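You operate a simulated robot arm through the tools that you are given. There is no shell and no other tool. Be economical: measure what you need, move in short steps, check, and stop when the job is done.

You run a simulated robot arm. Do the job below in one go: nothing can be reset, and whatever is moved stays where it is left.

TASK
Lift the pod out of the tub, wipe it dry, vent it and rack it.
Fine: dry it on the black mat with the cloth pad and put the pad back. Set down upright: pod.

It is judged by the outcome, as a careful person would: the job done as asked, and still so three seconds after it is handed in. It fails if anything else is knocked over, pushed out of place, dropped, spilled or broken. Flat cloth is picked up by pressing the open fingertips on it (5 to 10 N) and closing them slowly along it; thin cloth reads only 2 to 8 mm in the jaws.

THE ROBOT
A 6-joint arm with a four-finger gripper on a trunk, on a base that drives. Base frame: it is fixed to the floor where the robot stands at the start and does not move with it; the origin is under the middle of the robot, x ahead of it, y to its left, z up; the surface under the hand at the start is at about z = 863. Units: mm, degrees, N and s.
Its first joint turns from -166.0 to 166.0 degrees. Places, roughly: black mat [500, -100, 900]; blue cap button [800, -100, 1000]; left socket of the white rack [800, -300, 900]. Payload 3.67 kg.
The TCP is the grasp point between the finger pads, 28 mm short of the fingertips. In the tool frame z runs along the fingers and y along their closing line. Largest opening 112 mm; the body of the gripper starts 73 mm behind the TCP.
Orientation is that of the tool frame in the base frame, as [roll, pitch, yaw] about the fixed x, y, z axes, in that order (R = Rz(yaw) Ry(pitch) Rx(roll)). With the fingers straight down and closing along the base's y, the tool's x points along the base's -x, its y along +y and its z along -z.

THE INTERFACE
- The arm moves only by the tool nudge_tool. Its argument "increments" is a list of rows, each a list of 3 entries, a list of its own where there are three numbers: the turn, a rotation vector about the base's x, y, z in units of 6 degrees (1.0 is 6 degrees), then the shift along the base's x, y, z in units of 30 mm (1.0 is 30 mm), then the closure, from 0 (fully open) to 1 (shut). In form: [[[ax, ay, az], [dx, dy, dz], gripper], ...]. A call has 1 to 10 rows; each row shifts and turns the commanded pose from where the row before left it. A call with a number of a shift or a turn outside -1 to 1 is refused whole. Rows are played at 5 a second. More than 50 mm and 8.6 degrees between two rows, or a gripper value outside its range, and nothing of the call is played. A pose out of reach is approached as far as the arm can. The call stops where the force on the tool passes 40 N (or 10 N more than at its start, if that is more) or the arm is blocked; 0.2 s more then pass. Each finger halts on what it meets, pressing with about 29 N; the grip force reading is that of the motor and also rises with nothing between the fingers. The clock runs only during rows and for 0.2 s after the last one: add rows that do not move to give the fingers time. The reply holds the time, the measured pose of the TCP, the force on the tool along the base axes, the opening and the grip force, in the units named above and with some noise, with the torque about the TCP (base axes, N m) and any sound that the robot's microphone picked up.
- Cameras (640 x 400 px; columns grow to the right, rows downward): "scene" is now at [92.1, 162.4, 1336.3]; the picture's right is [-0.59, -0.81, 0.00], its down [-0.41, 0.30, -0.86] and it looks along [0.69, -0.51, -0.51] (base axes); focal length 250 px, centre (320, 200). "wrist" rides on the gripper at [60, -18, -104] in the tool frame; the picture's right is [0.29, 0.96, 0.00], its down [-0.80, 0.24, -0.55] and it looks along [-0.53, 0.16, 0.83] (tool axes); focal length 234 px, centre (320, 200). There is no depth. A picture from a camera that has moved, and an enlarged one, comes with that camera's place and axes in the base frame and with its lens.
- capture(camera): a new picture of that camera. It takes no simulated time.
- steer(legs): drives the robot by 1 to 6 legs, each [ahead, left, turn to the left] in mm, mm and degrees, along the robot's own axes; the way and the turn of a leg run together, so that a leg with both is an arc; at most 1500 mm and 180 degrees a leg. The arm and the cameras ride along, it lands a little off, and it stops where it bumps. It gives what a move gives.
- turn_head(pan, tilt): turns the head with the scene camera to pan (to the left, within 143 degrees either way) and tilt (down, from -29 to 69), counted from straight ahead of the robot. It gives what a move gives.
- enlarge(camera, box): a new picture of the part [left, top, right, bottom] of that camera's present view, enlarged. It takes no simulated time.
- close_job(): hands the job in; it is judged then, once.

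Go step by step. Nothing tells you exact positions but the pictures and the camera data: compare them with the known pose of the tool, close in by small moves and look again before you grip or let go. The budget is 120 turns and 90 pictures, counting those below and the enlarged ones. Unless the task says otherwise, let go and move clear before handing in.

The tools are called after "Request:" as name(argument=value, ...) on one line, values as JSON. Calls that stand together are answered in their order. nudge_tool: Moves the arm, as the interface text tells. Its arguments: {"type":"object","properties":{"increments":{"type":"array"}},"required":["increments"]} The other tools are called the same way: steer (legs) drives the base; turn_head (pan, tilt) turns the head that bears the scene camera; capture (camera) takes a picture; enlarge (camera, box) takes an enlarged picture of a part of a camera's view; close_job () hands the job in.

At the start:

```text
time: 0.0
position: [566.6, -265.6, 1218.4]
ee_rot: [-180.0, 0.0, -180.0]
force: [-0.3, 0.2, 0.7]
moment: [0.01, -0.01, -0.01]
gripper_width: 112.0
gripper_force: 0.1
robot x, y, heading: [-1.5, -0.9, -0.1]
head pan, tilt: [-36.4, 30.5]
```

scene: 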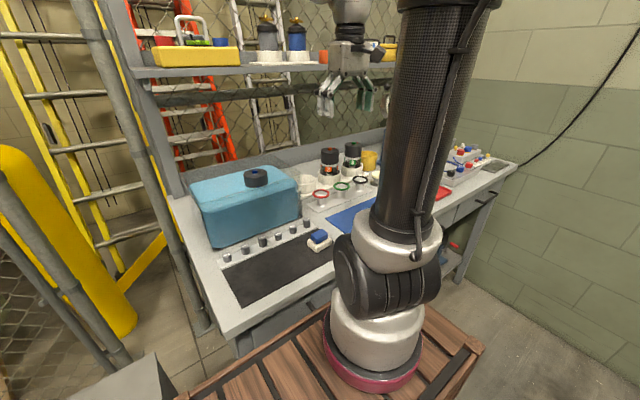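
wrist: 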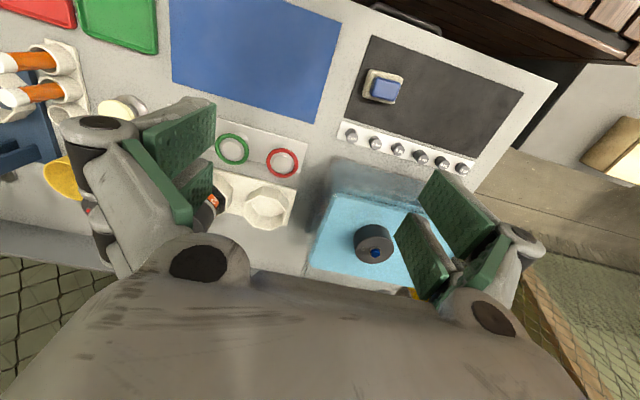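

I see a blue tub with a dark-capped pod in it, a black mat with a cloth pad, a row of knobs, and a white rack. I'll take closer looks first.

Request:
enlarge(camera="scene", box=[180, 120, 400, 260])

Request:
enlarge(camera="wrist", box=[180, 20, 560, 290])

Request:
enlarge(camera="scene", box=[290, 130, 390, 210])

```text
2.86 times, centred on (290, 190) of scene
camera zoom: at [92.1, 162.4, 1336.3], right [-0.59, -0.81, 0.0], down [-0.41, 0.3, -0.86], along [0.69, -0.51, -0.51], focal length 714 px, centre (406, 229)
```

zoom: 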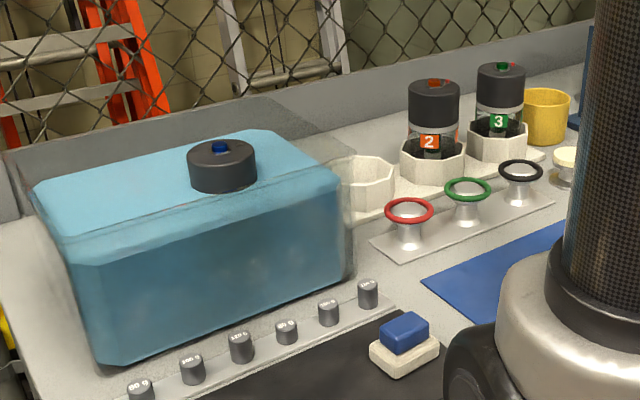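

```text
1.48 times, centred on (370, 155) of wrist
camera zoom: at [506.3, -282.0, 1323.7], right [-0.29, 0.96, 0.0], down [0.8, 0.24, 0.55], along [0.53, 0.16, -0.83], focal length 347 px, centre (246, 267)
```

zoom: 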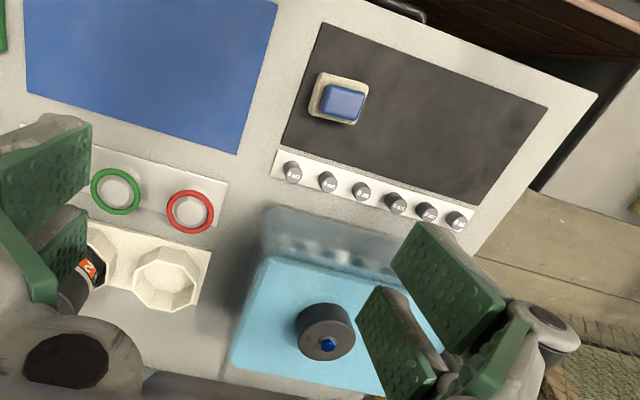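

```text
5.00 times, centred on (340, 170) of scene
camera zoom: at [92.1, 162.4, 1336.3], right [-0.59, -0.81, 0.0], down [-0.41, 0.3, -0.86], along [0.69, -0.51, -0.51], focal length 1250 px, centre (220, 350)
```

zoom: 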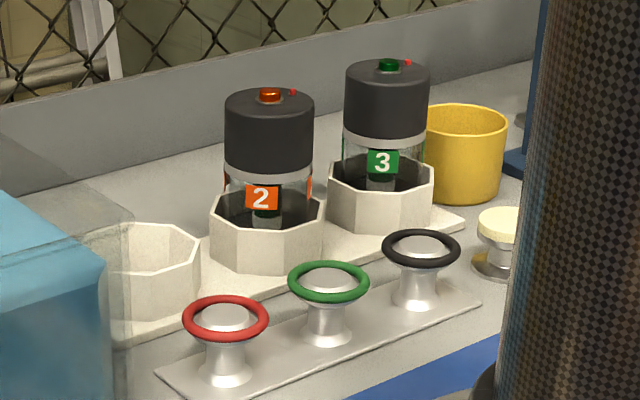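

The pod's button is at about (781, -93, 1020), the pad at about (532, -161), the left rack socket at about (835, -311), and the mat covers x 467–605, y -205–90. I'll drive slightly back and right so that all of it is in reach.

Request:
steer(legs=[[-80, 0, 0], [0, -80, 0]])

Request:
capture(camera="scene")

Request:
capture(camera="wrist")

```text
time: 1.7
position: [484.1, -348.8, 1217.8]
ee_rot: [-180.0, 0.1, 179.9]
force: [0.4, 0.7, -0.4]
moment: [0.02, -0.02, -0.01]
gripper_width: 111.9
gripper_force: 0.0
robot x, y, heading: [-81.9, -81.3, -0.0]
head pan, tilt: [-36.4, 30.5]
```

```text
84 pictures are left
camera scene: at [11.8, 80.9, 1336.3], right [-0.59, -0.8, 0.0], down [-0.41, 0.3, -0.86], along [0.69, -0.51, -0.51], focal length 250 px, centre (320, 200)
```

scene: 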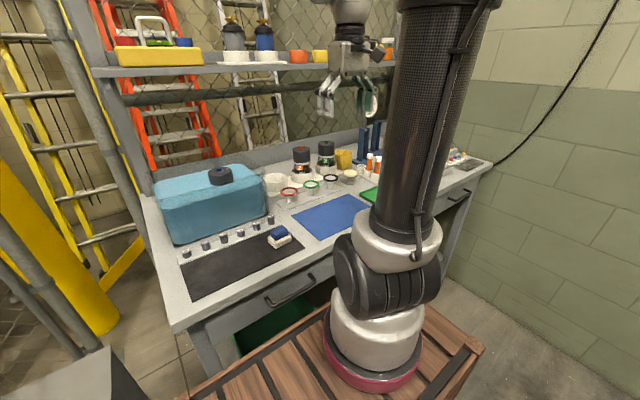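

```text
83 pictures are left
camera wrist: at [425.4, -364.2, 1323.7], right [-0.29, 0.96, 0.0], down [0.8, 0.24, 0.55], along [0.53, 0.16, -0.83], focal length 234 px, centre (320, 200)
```

wrist: 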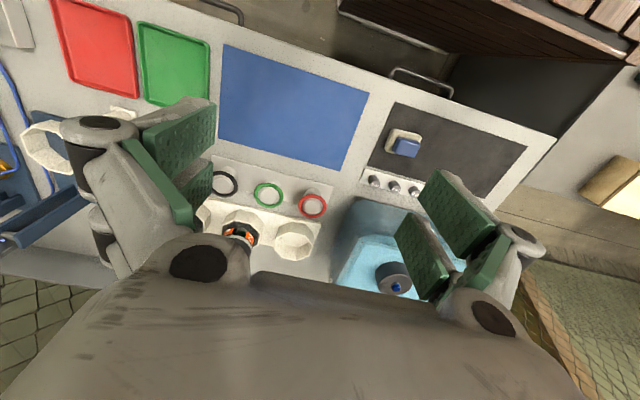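

Everything is now within reach. I'll move over the pod, staying high.

Request:
nudge_tool(increments=[[[0, 0, 0], [1, 0.95, 0], 0], [[0, 0, 0], [1, 0.95, 0], 0], [[0, 0, 0], [1, 0.95, 0], 0], [[0, 0, 0], [1, 0.95, 0], 0], [[0, 0, 0], [1, 0.95, 0], 0], [[0, 0, 0], [1, 0.95, 0], 0], [[0, 0, 0], [1, 0.95, 0], 0], [[0, 0, 0], [1, 0.95, 0], 0], [[0, 0, 0], [0.95, 0.9, 0], 0], [[0, 0, 0], [0.8, 0, -0.6], 0]])

Request:
capture(camera="wrist")

Request:
capture(camera="scene")

```text
time: 3.9
position: [779.1, -91.1, 1202.2]
ee_rot: [-180.0, 0.1, 179.9]
force: [-0.2, -0.6, 2.1]
moment: [0.01, -0.06, 0.04]
gripper_width: 111.6
gripper_force: 0.1
robot x, y, heading: [-78.3, -79.8, -0.2]
head pan, tilt: [-36.4, 30.5]
```

```text
82 pictures are left
camera wrist: at [719.0, -108.1, 1307.8], right [-0.29, 0.96, 0.0], down [0.8, 0.24, 0.55], along [0.53, 0.16, -0.83], focal length 234 px, centre (320, 200)
```

wrist: 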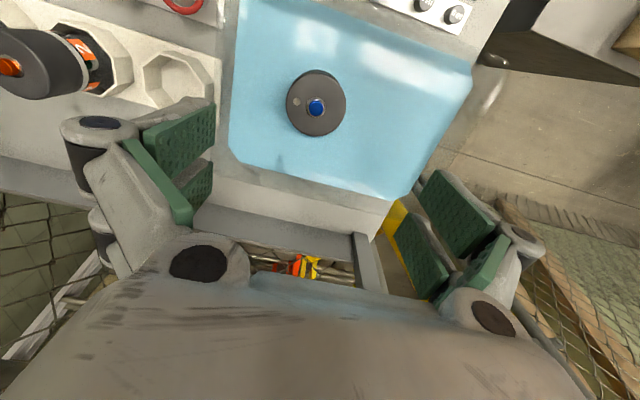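

```text
81 pictures are left
camera scene: at [11.4, 81.0, 1336.3], right [-0.59, -0.8, 0.0], down [-0.41, 0.3, -0.86], along [0.69, -0.51, -0.51], focal length 250 px, centre (320, 200)
```

scene: 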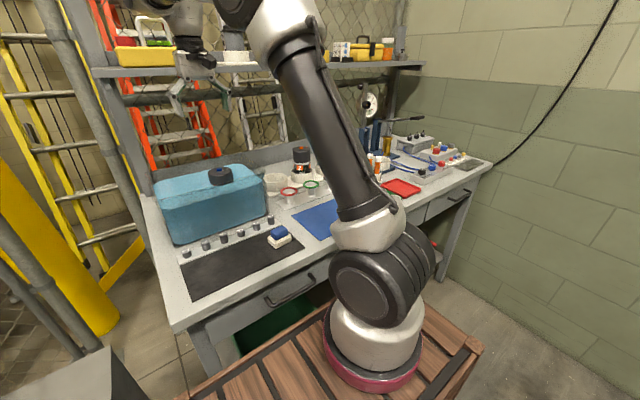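

The cap centre is at about (778.5, -94), with the button top at about 1022. I'll part-close the fingers and come down in stages.

Request:
nudge_tool(increments=[[[0, 0, 0], [0, -0.1, -1], 0.15], [[0, 0, 0], [0, 0, -1], 0.15], [[0, 0, 0], [0, 0, -1], 0.15], [[0, 0, 0], [0, 0, -1], 0.15], [[0, 0, 0], [0, 0, -0.5], 0.15], [[0, 0, 0], [0, 0, 0], 0.15]])

Request:
capture(camera="wrist")

Request:
enlarge(camera="scene", box=[140, 100, 300, 250])

```text
time: 5.3
position: [777.3, -93.8, 1064.5]
ee_rot: [-180.0, 0.0, 179.8]
force: [-0.3, 1.1, 0.0]
moment: [0.01, 0.0, -0.01]
gripper_width: 95.3
gripper_force: 0.1
robot x, y, heading: [-79.4, -83.1, -0.3]
head pan, tilt: [-36.4, 30.5]
```

```text
80 pictures are left
camera wrist: at [717.3, -110.4, 1169.5], right [-0.29, 0.96, 0.0], down [0.8, 0.24, 0.55], along [0.53, 0.16, -0.83], focal length 234 px, centre (320, 200)
```

wrist: 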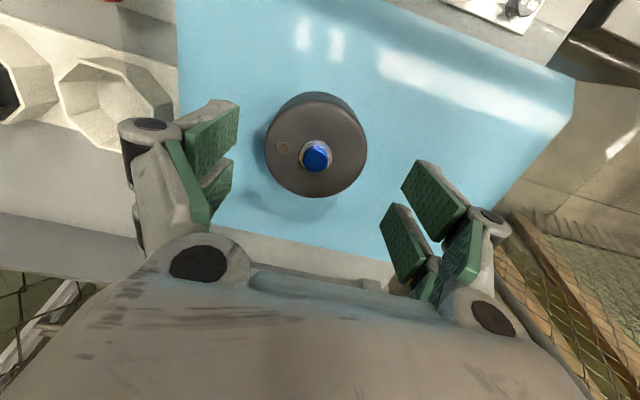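

```text
2.67 times, centred on (220, 175) of scene
camera zoom: at [11.9, 81.0, 1336.3], right [-0.59, -0.8, 0.0], down [-0.41, 0.3, -0.86], along [0.69, -0.51, -0.51], focal length 667 px, centre (587, 267)
```

zoom: 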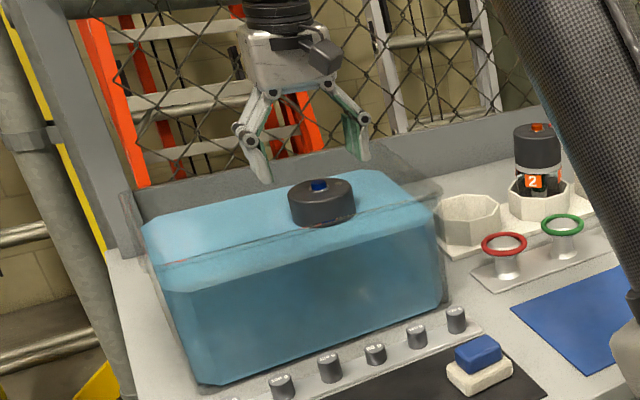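

The pod is centred. I'll come down to the cap and close on it gently.

Request:
nudge_tool(increments=[[[0, 0, 0], [0, -0.05, -0.9], 0.15], [[0, 0, 0], [0, 0, -0.9], 0.15], [[0, 0, 0], [0, 0, -0.8], 0.15], [[0, 0, 0], [0, 0, 0], 0.15], [[0, 0, 0], [0, 0, 0], 0.22]])

Request:
capture(camera="wrist")

```text
time: 6.5
position: [776.9, -96.2, 987.5]
ee_rot: [-180.0, 0.1, 179.9]
force: [1.1, -0.5, 0.0]
moment: [-0.02, 0.05, -0.01]
gripper_width: 87.5
gripper_force: 0.0
robot x, y, heading: [-78.5, -78.8, -0.0]
head pan, tilt: [-36.4, 30.5]
```

```text
78 pictures are left
camera wrist: at [717.7, -112.9, 1092.2], right [-0.29, 0.96, 0.0], down [0.8, 0.24, 0.55], along [0.53, 0.16, -0.83], focal length 234 px, centre (320, 200)
```

wrist: 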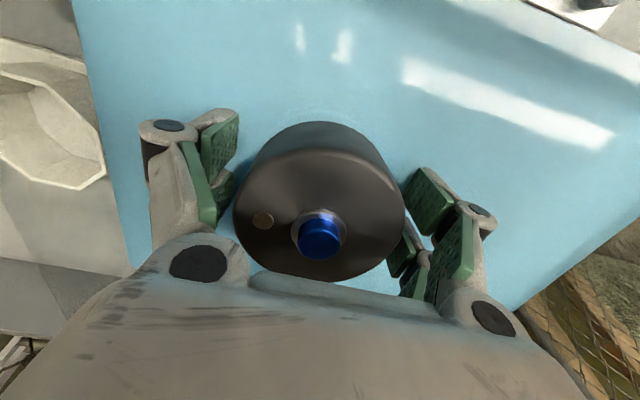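

Request:
nudge_tool(increments=[[[0, 0, 0], [0.07, 0.05, 0], 0.25], [[0, 0, 0], [0, 0, 0], 0.3], [[0, 0, 0], [0, 0, 0], 0.35], [[0, 0, 0], [0, 0, 0], 0.4], [[0, 0, 0], [0, 0, 0], 0.45], [[0, 0, 0], [0, 0, 0], 0.45]])

```text
time: 7.9
position: [779.6, -94.3, 986.2]
ee_rot: [-179.9, 0.0, 179.9]
force: [0.3, -1.3, 0.1]
moment: [0.04, 0.0, -0.03]
gripper_width: 70.0
gripper_force: 29.8
robot x, y, heading: [-81.1, -81.2, -0.0]
head pan, tilt: [-36.4, 30.5]
```

It is gripped at 70 mm. I'll lift straight up slowly so that it drips over the tub.

Request:
nudge_tool(increments=[[[0, 0, 0], [0, 0, 0.3], 0.5], [[0, 0, 0], [0, 0, 0.5], 0.5], [[0, 0, 0], [0, 0, 0.6], 0.5], [[0, 0, 0], [0, 0, 0.6], 0.5], [[0, 0, 0], [0, 0, 0.6], 0.5], [[0, 0, 0], [0, 0, 0.6], 0.5], [[0, 0, 0], [0, 0, 0.6], 0.5], [[0, 0, 0], [0, 0, 0.6], 0.5], [[0, 0, 0], [0, 0, 0.6], 0.5], [[0, 0, 0], [0, 0, 0.6], 0.5]])

Request:
enlarge(camera="scene", box=[140, 80, 300, 240])

```text
time: 10.1
position: [778.7, -94.2, 1155.3]
ee_rot: [-180.0, 0.1, 179.9]
force: [0.1, 0.4, -3.5]
moment: [0.0, 0.04, 0.0]
gripper_width: 69.8
gripper_force: 29.2
robot x, y, heading: [-80.8, -83.7, -0.4]
head pan, tilt: [-36.4, 30.5]
```

```text
2.50 times, centred on (220, 160) of scene
camera zoom: at [12.2, 81.0, 1336.2], right [-0.59, -0.8, 0.0], down [-0.41, 0.3, -0.86], along [0.69, -0.51, -0.51], focal length 625 px, centre (570, 300)
```

zoom: 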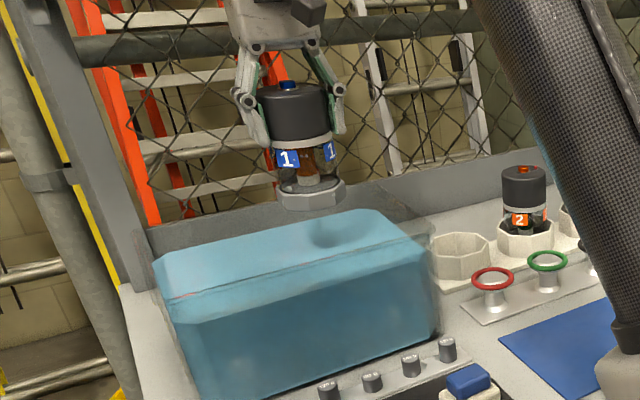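

Request:
enlarge(camera="scene", box=[195, 95, 245, 140])

Request:
enlarge(camera="scene", box=[240, 135, 320, 200])

```text
8.89 times, centred on (220, 118) of scene
camera zoom: at [12.2, 81.0, 1336.2], right [-0.59, -0.8, 0.0], down [-0.41, 0.3, -0.86], along [0.69, -0.51, -0.51], focal length 2222 px, centre (1209, 933)
```

zoom: 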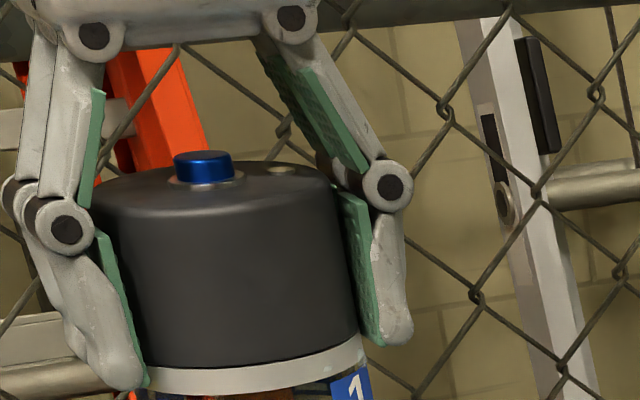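

```text
6.15 times, centred on (280, 168) of scene
camera zoom: at [12.2, 81.0, 1336.2], right [-0.59, -0.8, 0.0], down [-0.41, 0.3, -0.86], along [0.69, -0.51, -0.51], focal length 1538 px, centre (566, 400)
```

zoom: 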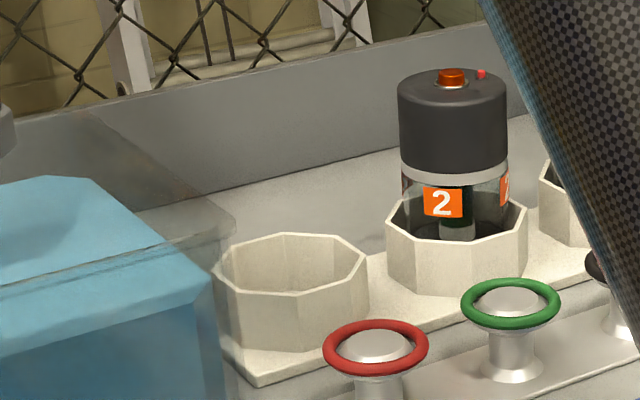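

Request:
enlarge(camera="scene", box=[195, 125, 245, 170])

```text
8.89 times, centred on (220, 148) of scene
camera zoom: at [12.2, 81.0, 1336.2], right [-0.59, -0.8, 0.0], down [-0.41, 0.3, -0.86], along [0.69, -0.51, -0.51], focal length 2222 px, centre (1209, 667)
```

zoom: 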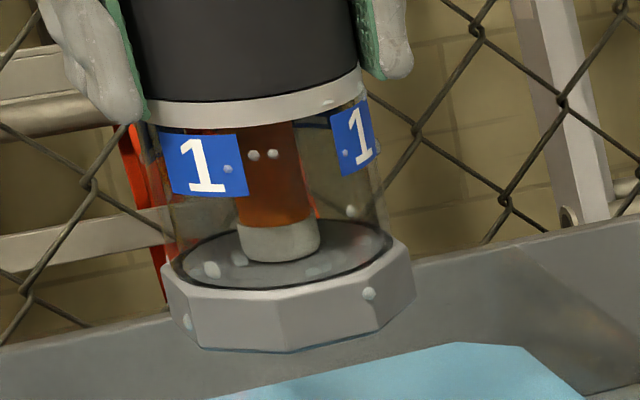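

The pod is numbered 1 and has an octagonal base that must later be matched to the octagonal socket. Water beads show on it. I'll let it drip a moment, then carry it over to the free left part of the mat.

Request:
nudge_tool(increments=[[[0, 0, 0], [0, 0, 0], 0.5], [[0, 0, 0], [0, 0, 0], 0.5], [[0, 0, 0], [0, 0, 0], 0.5], [[0, 0, 0], [0, 0, 0], 0.5], [[0, 0, 0], [0, 0, 0], 0.5], [[0, 0, 0], [0, 0, 0], 0.5], [[0, 0, 0], [0, 0, 0], 0.5], [[0, 0, 0], [0, 0, 0], 0.5]])

Request:
nudge_tool(increments=[[[0, 0, 0], [-0.6, 0.25, 0], 0.5], [[0, 0, 0], [-0.8, 0.4, 0], 0.5], [[0, 0, 0], [-0.8, 0.4, 0], 0.5], [[0, 0, 0], [-0.8, 0.4, 0], 0.5], [[0, 0, 0], [-0.8, 0.4, 0], 0.5], [[0, 0, 0], [-0.8, 0.4, 0], 0.5], [[0, 0, 0], [-0.8, 0.4, 0], 0.5], [[0, 0, 0], [-0.8, 0.4, 0], 0.5], [[0, 0, 0], [-0.8, 0.4, 0], 0.5], [[0, 0, 0], [-0.8, 0.3, 0], 0.5]])

Request:
capture(camera="scene")

Request:
capture(camera="wrist")

```text
time: 11.9
position: [780.0, -95.8, 1154.4]
ee_rot: [179.9, 0.0, 180.0]
force: [0.4, 0.1, -4.1]
moment: [-0.01, -0.02, -0.01]
gripper_width: 70.1
gripper_force: 29.3
robot x, y, heading: [-80.2, -80.4, -0.3]
head pan, tilt: [-36.4, 30.5]
```

```text
time: 14.1
position: [545.4, 17.3, 1153.2]
ee_rot: [-180.0, 0.1, 180.0]
force: [1.1, 1.2, -4.6]
moment: [0.04, 0.04, -0.03]
gripper_width: 70.1
gripper_force: 29.6
robot x, y, heading: [-80.9, -85.5, 0.1]
head pan, tilt: [-36.4, 30.5]
```

```text
73 pictures are left
camera scene: at [12.2, 81.0, 1336.2], right [-0.59, -0.8, 0.0], down [-0.41, 0.3, -0.86], along [0.69, -0.51, -0.51], focal length 250 px, centre (320, 200)
```

scene: 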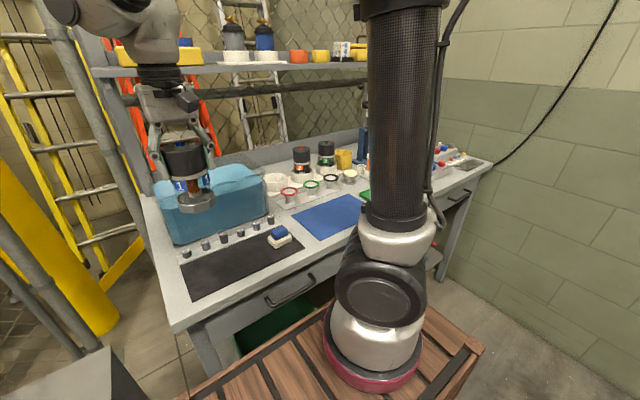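

```text
72 pictures are left
camera wrist: at [486.1, 0.7, 1258.2], right [-0.29, 0.96, 0.0], down [0.8, 0.24, 0.55], along [0.53, 0.16, -0.83], focal length 234 px, centre (320, 200)
```

wrist: 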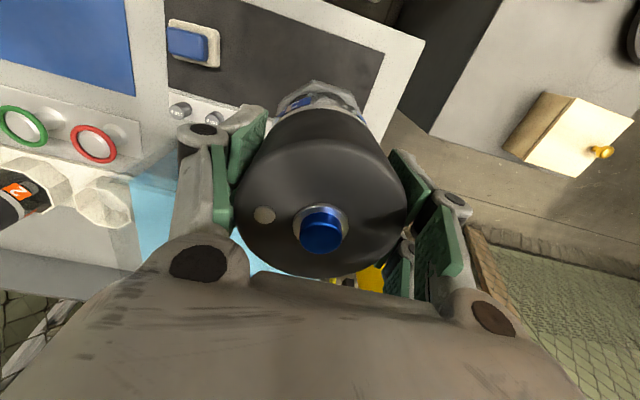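

Request:
nudge_tool(increments=[[[0, 0, 0], [-0.33, -0.5, -0.7], 0.5], [[0, 0, 0], [0, 0, -0.9], 0.5], [[0, 0, 0], [0, 0, -0.9], 0.5], [[0, 0, 0], [0, 0, -0.9], 0.5], [[0, 0, 0], [0, 0, -0.9], 0.5], [[0, 0, 0], [0, 0, -0.7], 0.5], [[0, 0, 0], [0, 0, 0], 0.5]])

Request:
enlarge(camera="scene", box=[140, 150, 320, 310])

```text
time: 15.7
position: [536.7, 2.5, 1005.8]
ee_rot: [-180.0, 0.0, 179.9]
force: [0.4, 1.2, -4.5]
moment: [0.0, 0.0, -0.01]
gripper_width: 70.4
gripper_force: 29.3
robot x, y, heading: [-77.7, -79.2, -0.2]
head pan, tilt: [-36.4, 30.5]
```

```text
2.50 times, centred on (230, 230) of scene
camera zoom: at [11.9, 81.0, 1336.3], right [-0.59, -0.8, 0.0], down [-0.41, 0.3, -0.86], along [0.69, -0.51, -0.51], focal length 625 px, centre (545, 125)
```

zoom: 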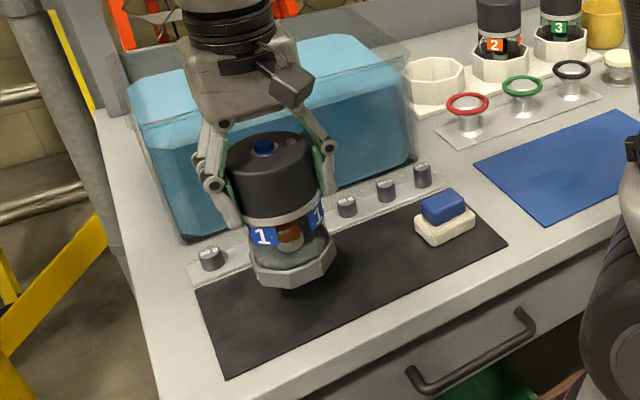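

Request:
nudge_tool(increments=[[[0, 0, 0], [0, 0, -0.5], 0.5], [[0, 0, 0], [0, 0, -0.3], 0.5], [[0, 0, 0], [0, 0, -0.1], 0.5], [[0, 0, 0], [0, 0, -0.1], 0.5], [[0, 0, 0], [0, 0, 0], 0.5]])

Request:
enlarge(camera="scene", box=[190, 190, 260, 270])

```text
time: 16.9
position: [534.8, 1.8, 974.5]
ee_rot: [-179.9, -0.1, 179.9]
force: [0.3, 0.0, -3.9]
moment: [-0.02, 0.0, 0.01]
gripper_width: 70.2
gripper_force: 28.9
robot x, y, heading: [-79.1, -83.7, 0.0]
head pan, tilt: [-36.4, 30.5]
```

```text
5.00 times, centred on (225, 230) of scene
camera zoom: at [12.0, 81.0, 1336.3], right [-0.59, -0.8, 0.0], down [-0.41, 0.3, -0.86], along [0.69, -0.51, -0.51], focal length 1250 px, centre (795, 50)
```

zoom: 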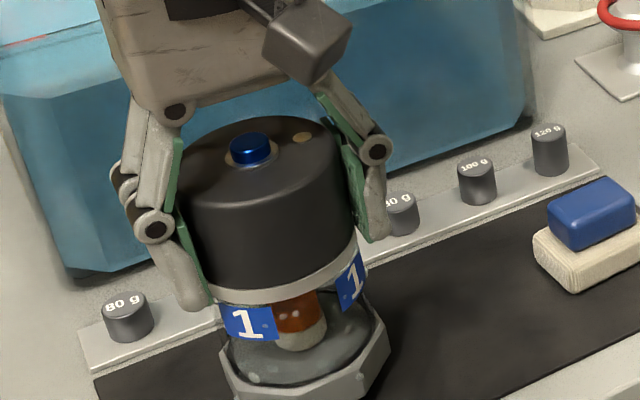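

Request:
nudge_tool(increments=[[[0, 0, 0], [0, 0, -0.06], 0.5], [[0, 0, 0], [0, 0, -0.06], 0.5], [[0, 0, 0], [0, 0, 0], 0.5]])

Request:
nudge_tool(increments=[[[0, 0, 0], [0, 0, -0.05], 0.5], [[0, 0, 0], [0, 0, 0], 0.5]])

Request:
nudge_tool(increments=[[[0, 0, 0], [0, 0, -0.05], 0.5], [[0, 0, 0], [0, 0, 0], 0.5]])

```text
time: 17.7
position: [535.5, 1.7, 972.6]
ee_rot: [-180.0, 0.0, 179.9]
force: [-1.2, 0.0, -3.8]
moment: [0.02, 0.02, -0.02]
gripper_width: 70.2
gripper_force: 29.0
robot x, y, heading: [-81.4, -82.3, -0.2]
head pan, tilt: [-36.4, 30.5]
```

```text
time: 18.3
position: [535.5, 2.9, 969.1]
ee_rot: [180.0, 0.1, 179.9]
force: [-1.0, -0.2, -4.6]
moment: [-0.03, 0.01, -0.02]
gripper_width: 70.0
gripper_force: 29.2
robot x, y, heading: [-78.3, -81.8, -0.2]
head pan, tilt: [-36.4, 30.5]
```

```text
time: 18.9
position: [534.8, 2.6, 969.2]
ee_rot: [180.0, 0.0, 179.9]
force: [0.6, -0.8, -4.1]
moment: [0.01, -0.01, -0.02]
gripper_width: 70.3
gripper_force: 28.8
robot x, y, heading: [-78.4, -86.8, -0.3]
head pan, tilt: [-36.4, 30.5]
```

Request:
nudge_tool(increments=[[[0, 0, 0], [0, 0, -0.06], 0.5], [[0, 0, 0], [0, 0, 0], 0.5]])

Request:
nudge_tool(increments=[[[0, 0, 0], [0, 0, -0.06], 0.5], [[0, 0, 0], [0, 0, 0], 0.5]])

Request:
enlarge(camera="scene", box=[190, 220, 260, 290])

```text
time: 19.5
position: [536.9, 2.3, 966.8]
ee_rot: [180.0, 0.0, 179.9]
force: [0.3, -0.4, -2.2]
moment: [0.05, 0.05, 0.02]
gripper_width: 70.2
gripper_force: 29.4
robot x, y, heading: [-82.1, -81.6, 0.1]
head pan, tilt: [-36.4, 30.5]
```

```text
time: 20.1
position: [536.3, 1.7, 964.9]
ee_rot: [-179.9, 0.1, 179.9]
force: [1.2, -4.3, 21.3]
moment: [0.31, 0.23, 0.04]
gripper_width: 70.4
gripper_force: 28.9
robot x, y, heading: [-81.1, -83.4, -0.2]
head pan, tilt: [-36.4, 30.5]
```

```text
5.71 times, centred on (225, 255) of scene
camera zoom: at [11.4, 80.7, 1336.3], right [-0.59, -0.8, 0.0], down [-0.41, 0.3, -0.86], along [0.69, -0.51, -0.51], focal length 1428 px, centre (863, -114)
```

zoom: 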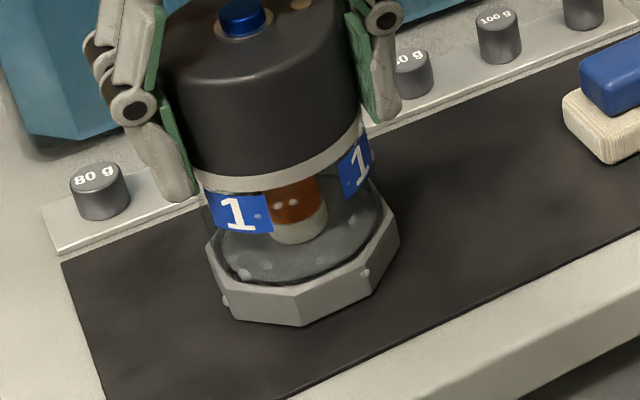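

Contact with the mat, so I'll ease the load, open and rise clear.

Request:
nudge_tool(increments=[[[0, 0, 0], [0, 0, 0.05], 0.5], [[0, 0, 0], [0, 0, 0], 0.35], [[0, 0, 0], [0, 0, 0], 0.2], [[0, 0, 0], [0, 0, 0], 0.1], [[0, 0, 0], [0, 0, 0.5], 0.1], [[0, 0, 0], [0, 0, 0.9], 0.1], [[0, 0, 0], [0, 0, 0.9], 0.1], [[0, 0, 0], [0, 0, 0.9], 0.1], [[0, 0, 0], [0, 0, 0.9], 0.1], [[0, 0, 0], [0, 0, 0.9], 0.1]])

Request:
capture(camera="wrist")

Request:
enlarge(camera="scene", box=[180, 190, 300, 290])

```text
time: 22.3
position: [534.5, 0.8, 1116.2]
ee_rot: [-180.0, -0.1, 180.0]
force: [0.5, 0.3, 0.3]
moment: [0.0, -0.03, 0.02]
gripper_width: 101.2
gripper_force: 0.2
robot x, y, heading: [-79.6, -84.6, -0.2]
head pan, tilt: [-36.4, 30.5]
```

```text
68 pictures are left
camera wrist: at [476.2, -15.7, 1221.7], right [-0.29, 0.96, 0.0], down [0.8, 0.24, 0.55], along [0.53, 0.16, -0.83], focal length 234 px, centre (320, 200)
```

wrist: 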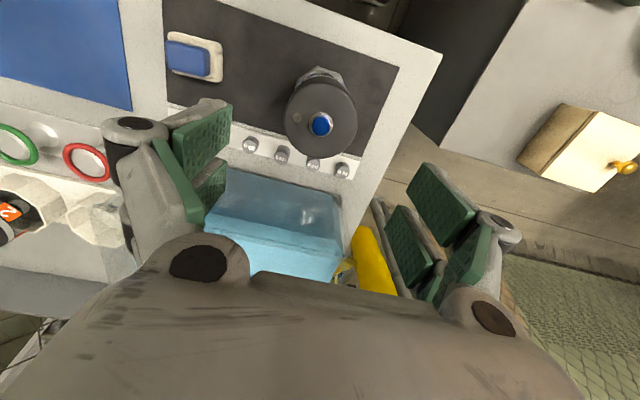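

```text
4.00 times, centred on (240, 240) of scene
camera zoom: at [12.0, 81.1, 1336.3], right [-0.59, -0.8, 0.0], down [-0.41, 0.3, -0.86], along [0.69, -0.51, -0.51], focal length 1000 px, centre (640, 40)
```

zoom: 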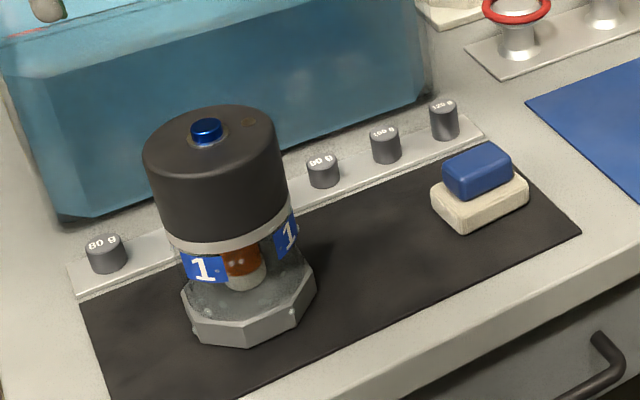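

The pod stands at about (535, 2). The pad is at about (540, -165) with its blue handle top near z 895. I'll move over the pad for a close look.

Request:
nudge_tool(increments=[[[0, 0, 0], [0.03, -0.95, 0], 0.2], [[0, 0, 0], [0.03, -0.95, 0], 0.2], [[0, 0, 0], [0.03, -0.95, 0], 0.2], [[0, 0, 0], [0.03, -0.95, -0.1], 0.2], [[0, 0, 0], [0.03, -0.95, -0.7], 0.2], [[0, 0, 0], [0.03, -0.8, -0.8], 0.2], [[0, 0, 0], [0, 0, -0.9], 0.2], [[0, 0, 0], [0, 0, -0.9], 0.2], [[0, 0, 0], [0, 0, 0], 0.2]])

Request:
capture(camera="wrist")

Request:
enlarge(camera="scene", box=[180, 190, 310, 290])

```text
time: 24.3
position: [539.2, -165.0, 1012.2]
ee_rot: [180.0, 0.0, 179.9]
force: [-0.8, 0.4, 0.0]
moment: [-0.01, 0.0, 0.01]
gripper_width: 89.3
gripper_force: 0.0
robot x, y, heading: [-84.4, -77.9, -0.3]
head pan, tilt: [-36.4, 30.5]
```

```text
66 pictures are left
camera wrist: at [480.5, -181.4, 1118.9], right [-0.29, 0.96, 0.0], down [0.8, 0.24, 0.55], along [0.53, 0.16, -0.83], focal length 234 px, centre (320, 200)
```

wrist: 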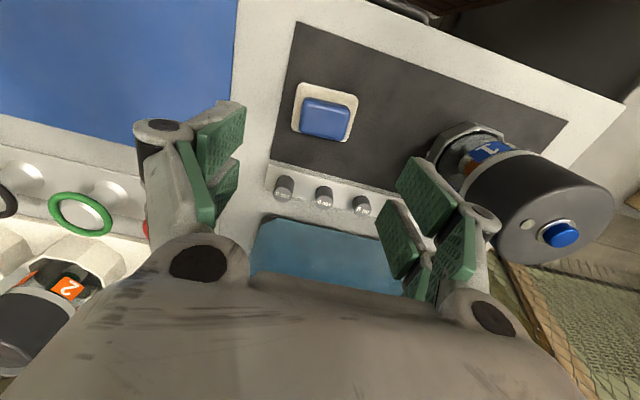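

```text
4.00 times, centred on (245, 240) of scene
camera zoom: at [11.8, 81.0, 1336.3], right [-0.59, -0.8, 0.0], down [-0.41, 0.3, -0.86], along [0.69, -0.51, -0.51], focal length 1000 px, centre (620, 40)
```

zoom: 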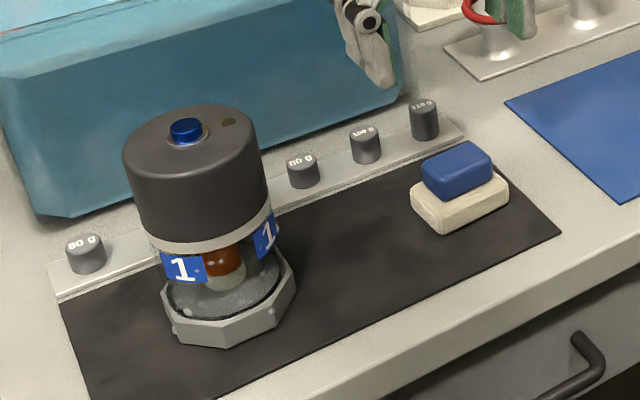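

Request:
nudge_tool(increments=[[[0, 0, 0], [-0.22, 0.18, -0.9], 0.25], [[0, 0, 0], [0, 0, -0.9], 0.25], [[0, 0, 0], [0, 0, -0.8], 0.25], [[0, 0, 0], [0, 0, 0], 0.25]])

Request:
capture(camera="wrist")

Request:
enlarge(camera="scene", box=[240, 180, 320, 260])

```text
time: 25.3
position: [534.4, -159.5, 935.4]
ee_rot: [-179.9, 0.0, 179.9]
force: [-0.3, -0.5, 0.2]
moment: [-0.02, 0.01, 0.01]
gripper_width: 84.0
gripper_force: 0.0
robot x, y, heading: [-81.9, -82.2, -0.2]
head pan, tilt: [-36.4, 30.5]
```

```text
64 pictures are left
camera wrist: at [474.5, -175.8, 1040.9], right [-0.29, 0.96, 0.0], down [0.8, 0.24, 0.55], along [0.53, 0.16, -0.83], focal length 234 px, centre (320, 200)
```

wrist: 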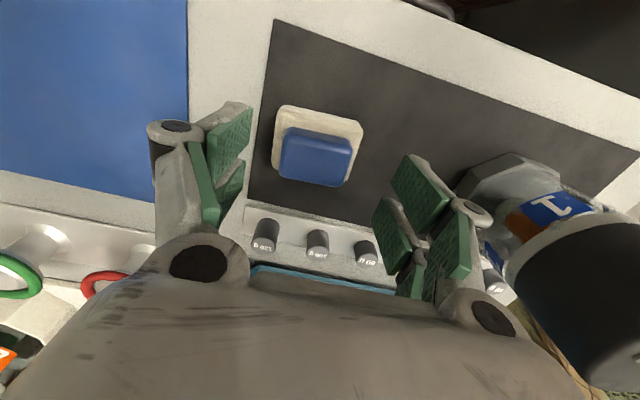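

```text
5.00 times, centred on (280, 220) of scene
camera zoom: at [11.8, 81.0, 1336.3], right [-0.59, -0.8, 0.0], down [-0.41, 0.3, -0.86], along [0.69, -0.51, -0.51], focal length 1250 px, centre (520, 100)
```

zoom: 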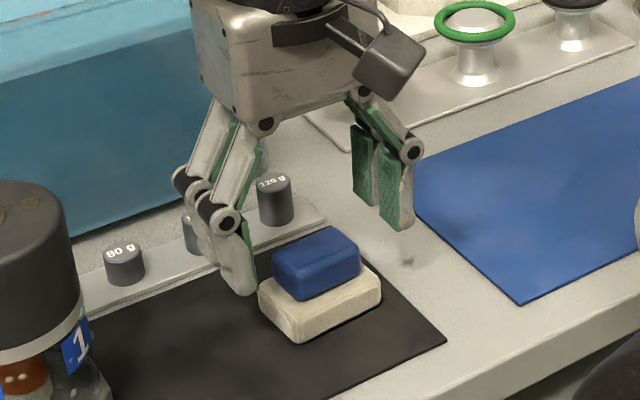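

Request:
nudge_tool(increments=[[[0, 0, 0], [-0.12, -0.03, -0.5], 0.25], [[0, 0, 0], [0, 0, -0.27], 0.3], [[0, 0, 0], [0, 0, 0], 0.4], [[0, 0, 0], [0, 0, 0], 0.5], [[0, 0, 0], [0, 0, 0], 0.6], [[0, 0, 0], [0, 0, 0], 0.65], [[0, 0, 0], [0, 0, 0], 0.65]])

Request:
enlarge(camera="scene", box=[240, 180, 320, 260])

```text
time: 26.9
position: [531.5, -159.2, 912.6]
ee_rot: [-180.0, 0.0, 179.9]
force: [-1.2, -1.8, 3.1]
moment: [-0.03, 0.0, 0.12]
gripper_width: 44.5
gripper_force: 28.9
robot x, y, heading: [-78.9, -82.1, -0.1]
head pan, tilt: [-36.4, 30.5]
```

```text
5.00 times, centred on (280, 220) of scene
camera zoom: at [11.7, 81.0, 1336.3], right [-0.59, -0.8, 0.0], down [-0.41, 0.3, -0.86], along [0.69, -0.51, -0.51], focal length 1250 px, centre (520, 100)
```

zoom: 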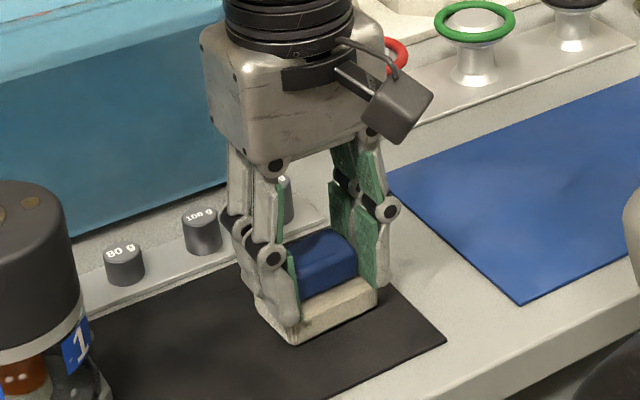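

The pad is held by its handle; its home is TCP (531.5, -159.3, 912.6). I'll lift it, turn it 90° so a free cloth edge faces the pod, and approach from the pod's right side.

Request:
nudge_tool(increments=[[[0, 0, 0], [0, 0, 0.5], 0.7], [[0, 0, 0], [0, 0, 0.8], 0.7], [[0, 0, 0.95], [0, 0, 0.7], 0.7], [[0, 0, 1], [0, 0, 0], 0.7], [[0, 0, 1], [0, 0, 0], 0.7], [[0, 0, 1], [0, 0, 0], 0.7], [[0, 0, 1], [0, 0, 0], 0.7], [[0, 0, 1], [0, 0, 0], 0.7], [[0, 0, 1], [0, 0, 0], 0.7], [[0, 0, 1], [0, 0, 0], 0.7]])

Request:
nudge_tool(increments=[[[0, 0, 1], [0.1, 0.5, 0], 0.7], [[0, 0, 1], [0, 0.5, 0], 0.7], [[0, 0, 1], [0, 0.5, 0], 0.7], [[0, 0, 1], [0, 0.5, 0], 0.7], [[0, 0, 1], [0, 0.2, 0], 0.7], [[0, 0, 1], [0, 0, 0], 0.7], [[0, 0, 1], [0, 0, 0], 0.7], [[0, 0, 0], [0, 0, 0], 0.7]])

Request:
enlarge(camera="scene", box=[170, 160, 310, 280])

Request:
capture(camera="wrist")

```text
time: 29.1
position: [531.3, -159.7, 972.5]
ee_rot: [-180.0, 0.0, -132.3]
force: [-0.4, 0.0, -1.0]
moment: [0.0, 0.0, 0.0]
gripper_width: 43.6
gripper_force: 28.9
robot x, y, heading: [-85.9, -82.6, -0.2]
head pan, tilt: [-36.4, 30.5]
```

```text
time: 30.9
position: [532.8, -93.1, 972.7]
ee_rot: [180.0, -0.1, -90.3]
force: [-0.9, 0.0, 0.1]
moment: [-0.05, 0.0, 0.0]
gripper_width: 43.5
gripper_force: 28.9
robot x, y, heading: [-80.8, -81.2, -0.2]
head pan, tilt: [-36.4, 30.5]
```

```text
3.33 times, centred on (240, 220) of scene
camera zoom: at [11.8, 81.0, 1336.3], right [-0.59, -0.8, 0.0], down [-0.41, 0.3, -0.86], along [0.69, -0.51, -0.51], focal length 833 px, centre (587, 133)
```

zoom: 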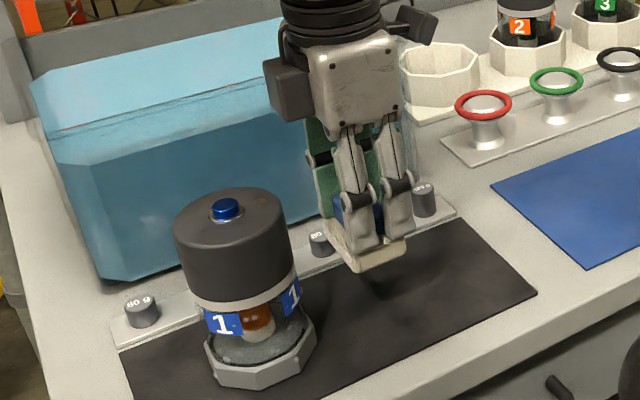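

```text
60 pictures are left
camera wrist: at [552.1, -152.4, 1079.4], right [-0.96, -0.28, 0.0], down [-0.24, 0.8, 0.55], along [-0.16, 0.53, -0.83], focal length 234 px, centre (320, 200)
```

wrist: 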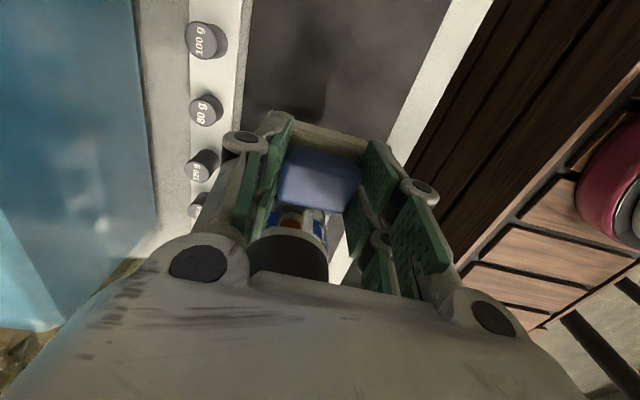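

The free cloth edge faces the pod. I'll lower it to glass height and approach with a light touch, then stroke.

Request:
nudge_tool(increments=[[[0, 0, 0], [0.06, 0.5, -0.5], 0.7], [[0, 0, 0], [0, 0.4, -0.5], 0.7], [[0, 0, 0], [0, 0.15, 0], 0.7], [[0, 0, 0], [0, 0, 0], 0.7]])

Request:
enlarge(camera="scene", box=[190, 180, 290, 270])

```text
time: 31.9
position: [536.4, -62.7, 942.5]
ee_rot: [180.0, 0.1, -90.4]
force: [-0.6, -0.2, -1.2]
moment: [-0.01, 0.03, -0.03]
gripper_width: 43.3
gripper_force: 29.3
robot x, y, heading: [-80.4, -80.7, -0.0]
head pan, tilt: [-36.4, 30.5]
```

```text
4.44 times, centred on (240, 225) of scene
camera zoom: at [11.9, 81.0, 1336.3], right [-0.59, -0.8, 0.0], down [-0.41, 0.3, -0.86], along [0.69, -0.51, -0.51], focal length 1111 px, centre (676, 89)
```

zoom: 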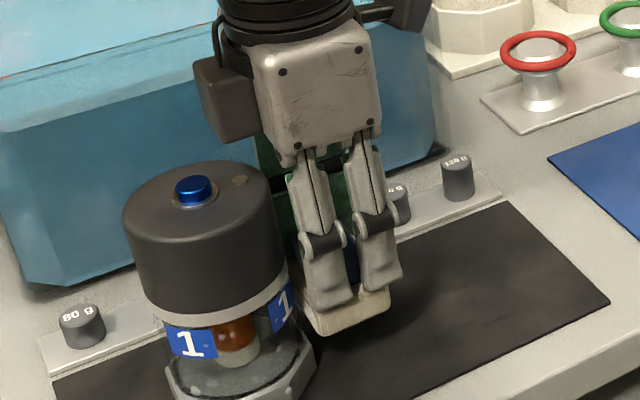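

Request:
nudge_tool(increments=[[[0, 0, 0], [0, 0.1, 0], 0.7], [[0, 0, 0], [0, 0, 0], 0.7]])

Request:
nudge_tool(increments=[[[0, 0, 0], [0, 0.07, 0], 0.7], [[0, 0, 0], [0, 0, 0], 0.7]])

Request:
enlarge(camera="scene", box=[200, 210, 270, 270])

```text
time: 32.5
position: [536.3, -60.2, 942.3]
ee_rot: [180.0, 0.0, -90.3]
force: [1.4, -2.3, -0.6]
moment: [-0.04, 0.0, 0.0]
gripper_width: 43.4
gripper_force: 29.4
robot x, y, heading: [-80.7, -80.4, -0.1]
head pan, tilt: [-36.4, 30.5]
```

```text
time: 33.1
position: [536.3, -58.4, 942.7]
ee_rot: [-180.0, 0.0, -90.4]
force: [-0.3, -3.2, 0.5]
moment: [-0.11, 0.03, 0.0]
gripper_width: 43.7
gripper_force: 28.8
robot x, y, heading: [-78.8, -83.4, 0.0]
head pan, tilt: [-36.4, 30.5]
```

```text
6.67 times, centred on (235, 240) of scene
camera zoom: at [11.9, 80.9, 1336.3], right [-0.59, -0.8, 0.0], down [-0.41, 0.3, -0.86], along [0.69, -0.51, -0.51], focal length 1666 px, centre (887, -67)
```

zoom: 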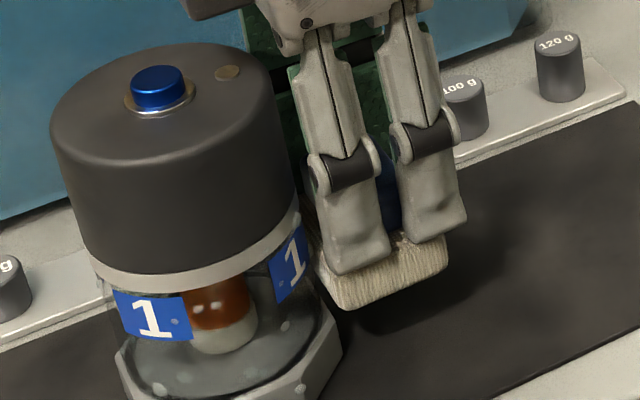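

Light contact is made (about 3 N). I'll stroke up, down and sideways.

Request:
nudge_tool(increments=[[[0, 0, 0], [0, 0, 0.5], 0.7], [[0, 0, 0], [0, 0, 0.5], 0.7], [[0, 0, 0], [0, 0, -0.5], 0.7], [[0, 0, 0], [0, 0, -0.5], 0.7], [[0, 0, 0], [0, 0, -0.25], 0.7], [[0, 0, 0], [0, 0, 0.25], 0.7], [[0, 0, 0], [0, 0, 0], 0.7]])

Request:
enlarge(camera="scene", box=[200, 210, 270, 270])

```text
time: 34.7
position: [537.3, -57.7, 942.8]
ee_rot: [180.0, 0.0, -90.4]
force: [-0.3, -0.6, -1.7]
moment: [-0.05, 0.04, -0.02]
gripper_width: 43.4
gripper_force: 29.3
robot x, y, heading: [-80.7, -78.4, 0.1]
head pan, tilt: [-36.4, 30.5]
```

```text
6.67 times, centred on (235, 240) of scene
camera zoom: at [11.9, 81.0, 1336.3], right [-0.59, -0.8, 0.0], down [-0.41, 0.3, -0.86], along [0.69, -0.51, -0.51], focal length 1666 px, centre (887, -67)
```

zoom: 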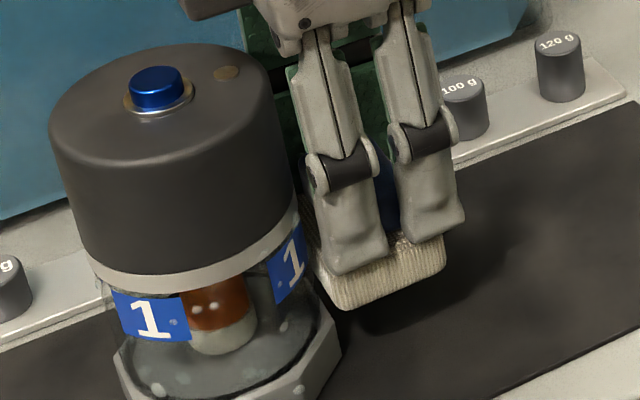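

Contact stays light and the pod holds its place. I'll now work round towards the near side in a zigzag arc about the pod.

Request:
nudge_tool(increments=[[[0, 0, -1], [-0.209, 0.011, 0.5], 0.7], [[0, 0, -1], [-0.207, 0.033, 0.5], 0.7], [[0, 0, -1], [-0.202, 0.054, -0.5], 0.7], [[0, 0, -1], [-0.195, 0.075, -0.5], 0.7], [[0, 0, -1], [-0.187, 0.095, 0.5], 0.7], [[0, 0, -1], [-0.176, 0.114, 0.5], 0.7], [[0, 0, -1], [-0.163, 0.132, -0.5], 0.7], [[0, 0, -1], [-0.148, 0.148, -0.5], 0.7], [[0, 0, 0], [0, 0, 0], 0.7]])

Request:
enlarge(camera="scene", box=[190, 180, 290, 280])

```text
time: 36.7
position: [491.7, -37.2, 943.7]
ee_rot: [-180.0, 0.0, -138.4]
force: [-1.1, -0.7, -1.6]
moment: [-0.05, 0.01, -0.02]
gripper_width: 43.0
gripper_force: 29.0
robot x, y, heading: [-81.3, -84.4, -0.1]
head pan, tilt: [-36.4, 30.5]
```

```text
4.00 times, centred on (240, 230) of scene
camera zoom: at [11.8, 81.0, 1336.3], right [-0.59, -0.8, 0.0], down [-0.41, 0.3, -0.86], along [0.69, -0.51, -0.51], focal length 1000 px, centre (640, 80)
```

zoom: 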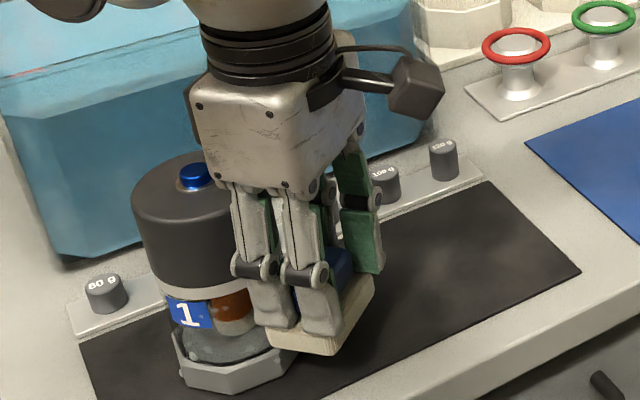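

Request:
nudge_tool(increments=[[[0, 0, -1], [-0.1, 0.178, 0.5], 0.7], [[0, 0, -1], [-0.114, 0.176, 0.5], 0.7], [[0, 0, -1], [-0.095, 0.187, -0.5], 0.7], [[0, 0, -1], [-0.075, 0.195, -0.5], 0.7], [[0, 0, -1], [-0.054, 0.202, 0.5], 0.7], [[0, 0, -1], [-0.033, 0.207, 0.5], 0.7], [[0, 0, -1], [-0.011, 0.209, -0.5], 0.7], [[0, 0, -1], [0.011, 0.209, -0.5], 0.7], [[0, 0, 0], [0, 0, 0], 0.7]])

Request:
enlarge(camera="scene", box=[190, 180, 290, 280])

```text
time: 38.7
position: [476.3, 9.5, 942.7]
ee_rot: [180.0, 0.1, 173.6]
force: [-2.5, 1.3, 0.6]
moment: [-0.01, 0.03, 0.01]
gripper_width: 43.2
gripper_force: 29.0
robot x, y, heading: [-76.5, -78.5, 0.0]
head pan, tilt: [-36.4, 30.5]
```

```text
4.00 times, centred on (240, 230) of scene
camera zoom: at [11.8, 81.0, 1336.3], right [-0.59, -0.8, 0.0], down [-0.41, 0.3, -0.86], along [0.69, -0.51, -0.51], focal length 1000 px, centre (640, 80)
```

zoom: 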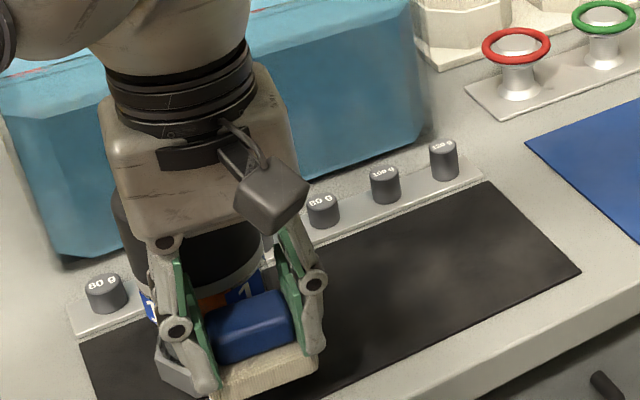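

Request:
nudge_tool(increments=[[[0, 0, -1], [0.033, 0.207, 0.5], 0.7], [[0, 0, -1], [0.054, 0.202, 0.5], 0.7], [[0, 0, -1], [0.075, 0.195, -0.5], 0.7], [[0, 0, -1], [0.095, 0.187, -0.5], 0.7], [[0, 0, -1], [0.114, 0.176, 0.5], 0.7], [[0, 0, -1], [0.132, 0.163, 0.5], 0.7], [[0, 0, -1], [0.148, 0.148, -0.5], 0.7], [[0, 0, -1], [0.163, 0.132, -0.5], 0.7], [[0, 0, 0], [0, 0, 0], 0.7]])

Request:
nudge_tool(increments=[[[0, 0, -1], [0.176, 0.114, 0.5], 0.7], [[0, 0, -1], [0.187, 0.095, 0.5], 0.7], [[0, 0, -1], [0.195, 0.075, -0.5], 0.7], [[0, 0, -1], [0.202, 0.054, -0.5], 0.7], [[0, 0, -1], [0.207, 0.033, 0.5], 0.7], [[0, 0, -1], [0.209, 0.011, 0.5], 0.7], [[0, 0, 0], [0, 0, 0], 0.7]])

Request:
enlarge(camera="scene", box=[170, 180, 290, 280])

```text
time: 40.7
position: [501.9, 52.1, 944.6]
ee_rot: [-180.0, 0.0, 125.6]
force: [-0.7, 2.2, 1.1]
moment: [-0.03, -0.04, 0.05]
gripper_width: 43.4
gripper_force: 29.2
robot x, y, heading: [-77.0, -80.8, 0.1]
head pan, tilt: [-36.4, 30.5]
```

```text
time: 42.3
position: [535.6, 63.4, 973.0]
ee_rot: [-180.0, 0.1, 89.6]
force: [-1.1, 0.5, -1.5]
moment: [0.06, 0.06, 0.02]
gripper_width: 43.5
gripper_force: 28.9
robot x, y, heading: [-79.5, -79.3, -0.2]
head pan, tilt: [-36.4, 30.5]
```

```text
4.00 times, centred on (230, 230) of scene
camera zoom: at [11.8, 81.1, 1336.3], right [-0.59, -0.8, 0.0], down [-0.41, 0.3, -0.86], along [0.69, -0.51, -0.51], focal length 1000 px, centre (680, 80)
```

zoom: 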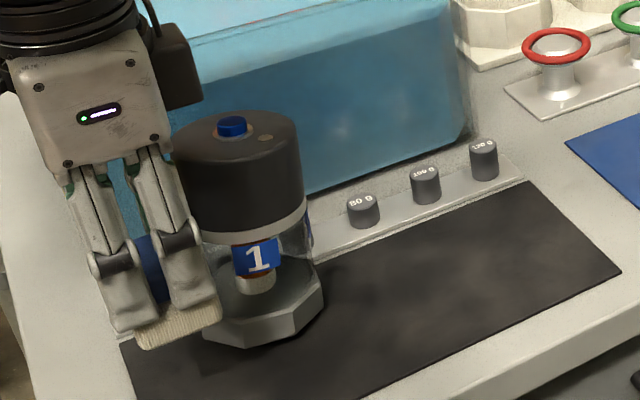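

The pod stayed in place but turned a little. I'll check the beads on the wiped side.

Request:
enlarge(camera="scene", box=[210, 200, 255, 270])

```text
5.71 times, centred on (232, 235) of scene
camera zoom: at [11.8, 81.1, 1336.3], right [-0.59, -0.8, 0.0], down [-0.41, 0.3, -0.86], along [0.69, -0.51, -0.51], focal length 1428 px, centre (820, 0)
```

zoom: 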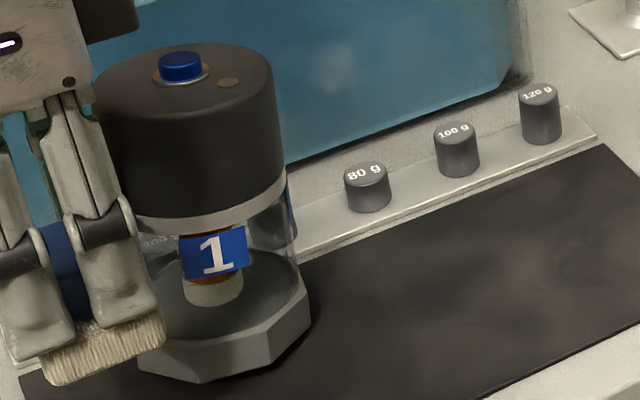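

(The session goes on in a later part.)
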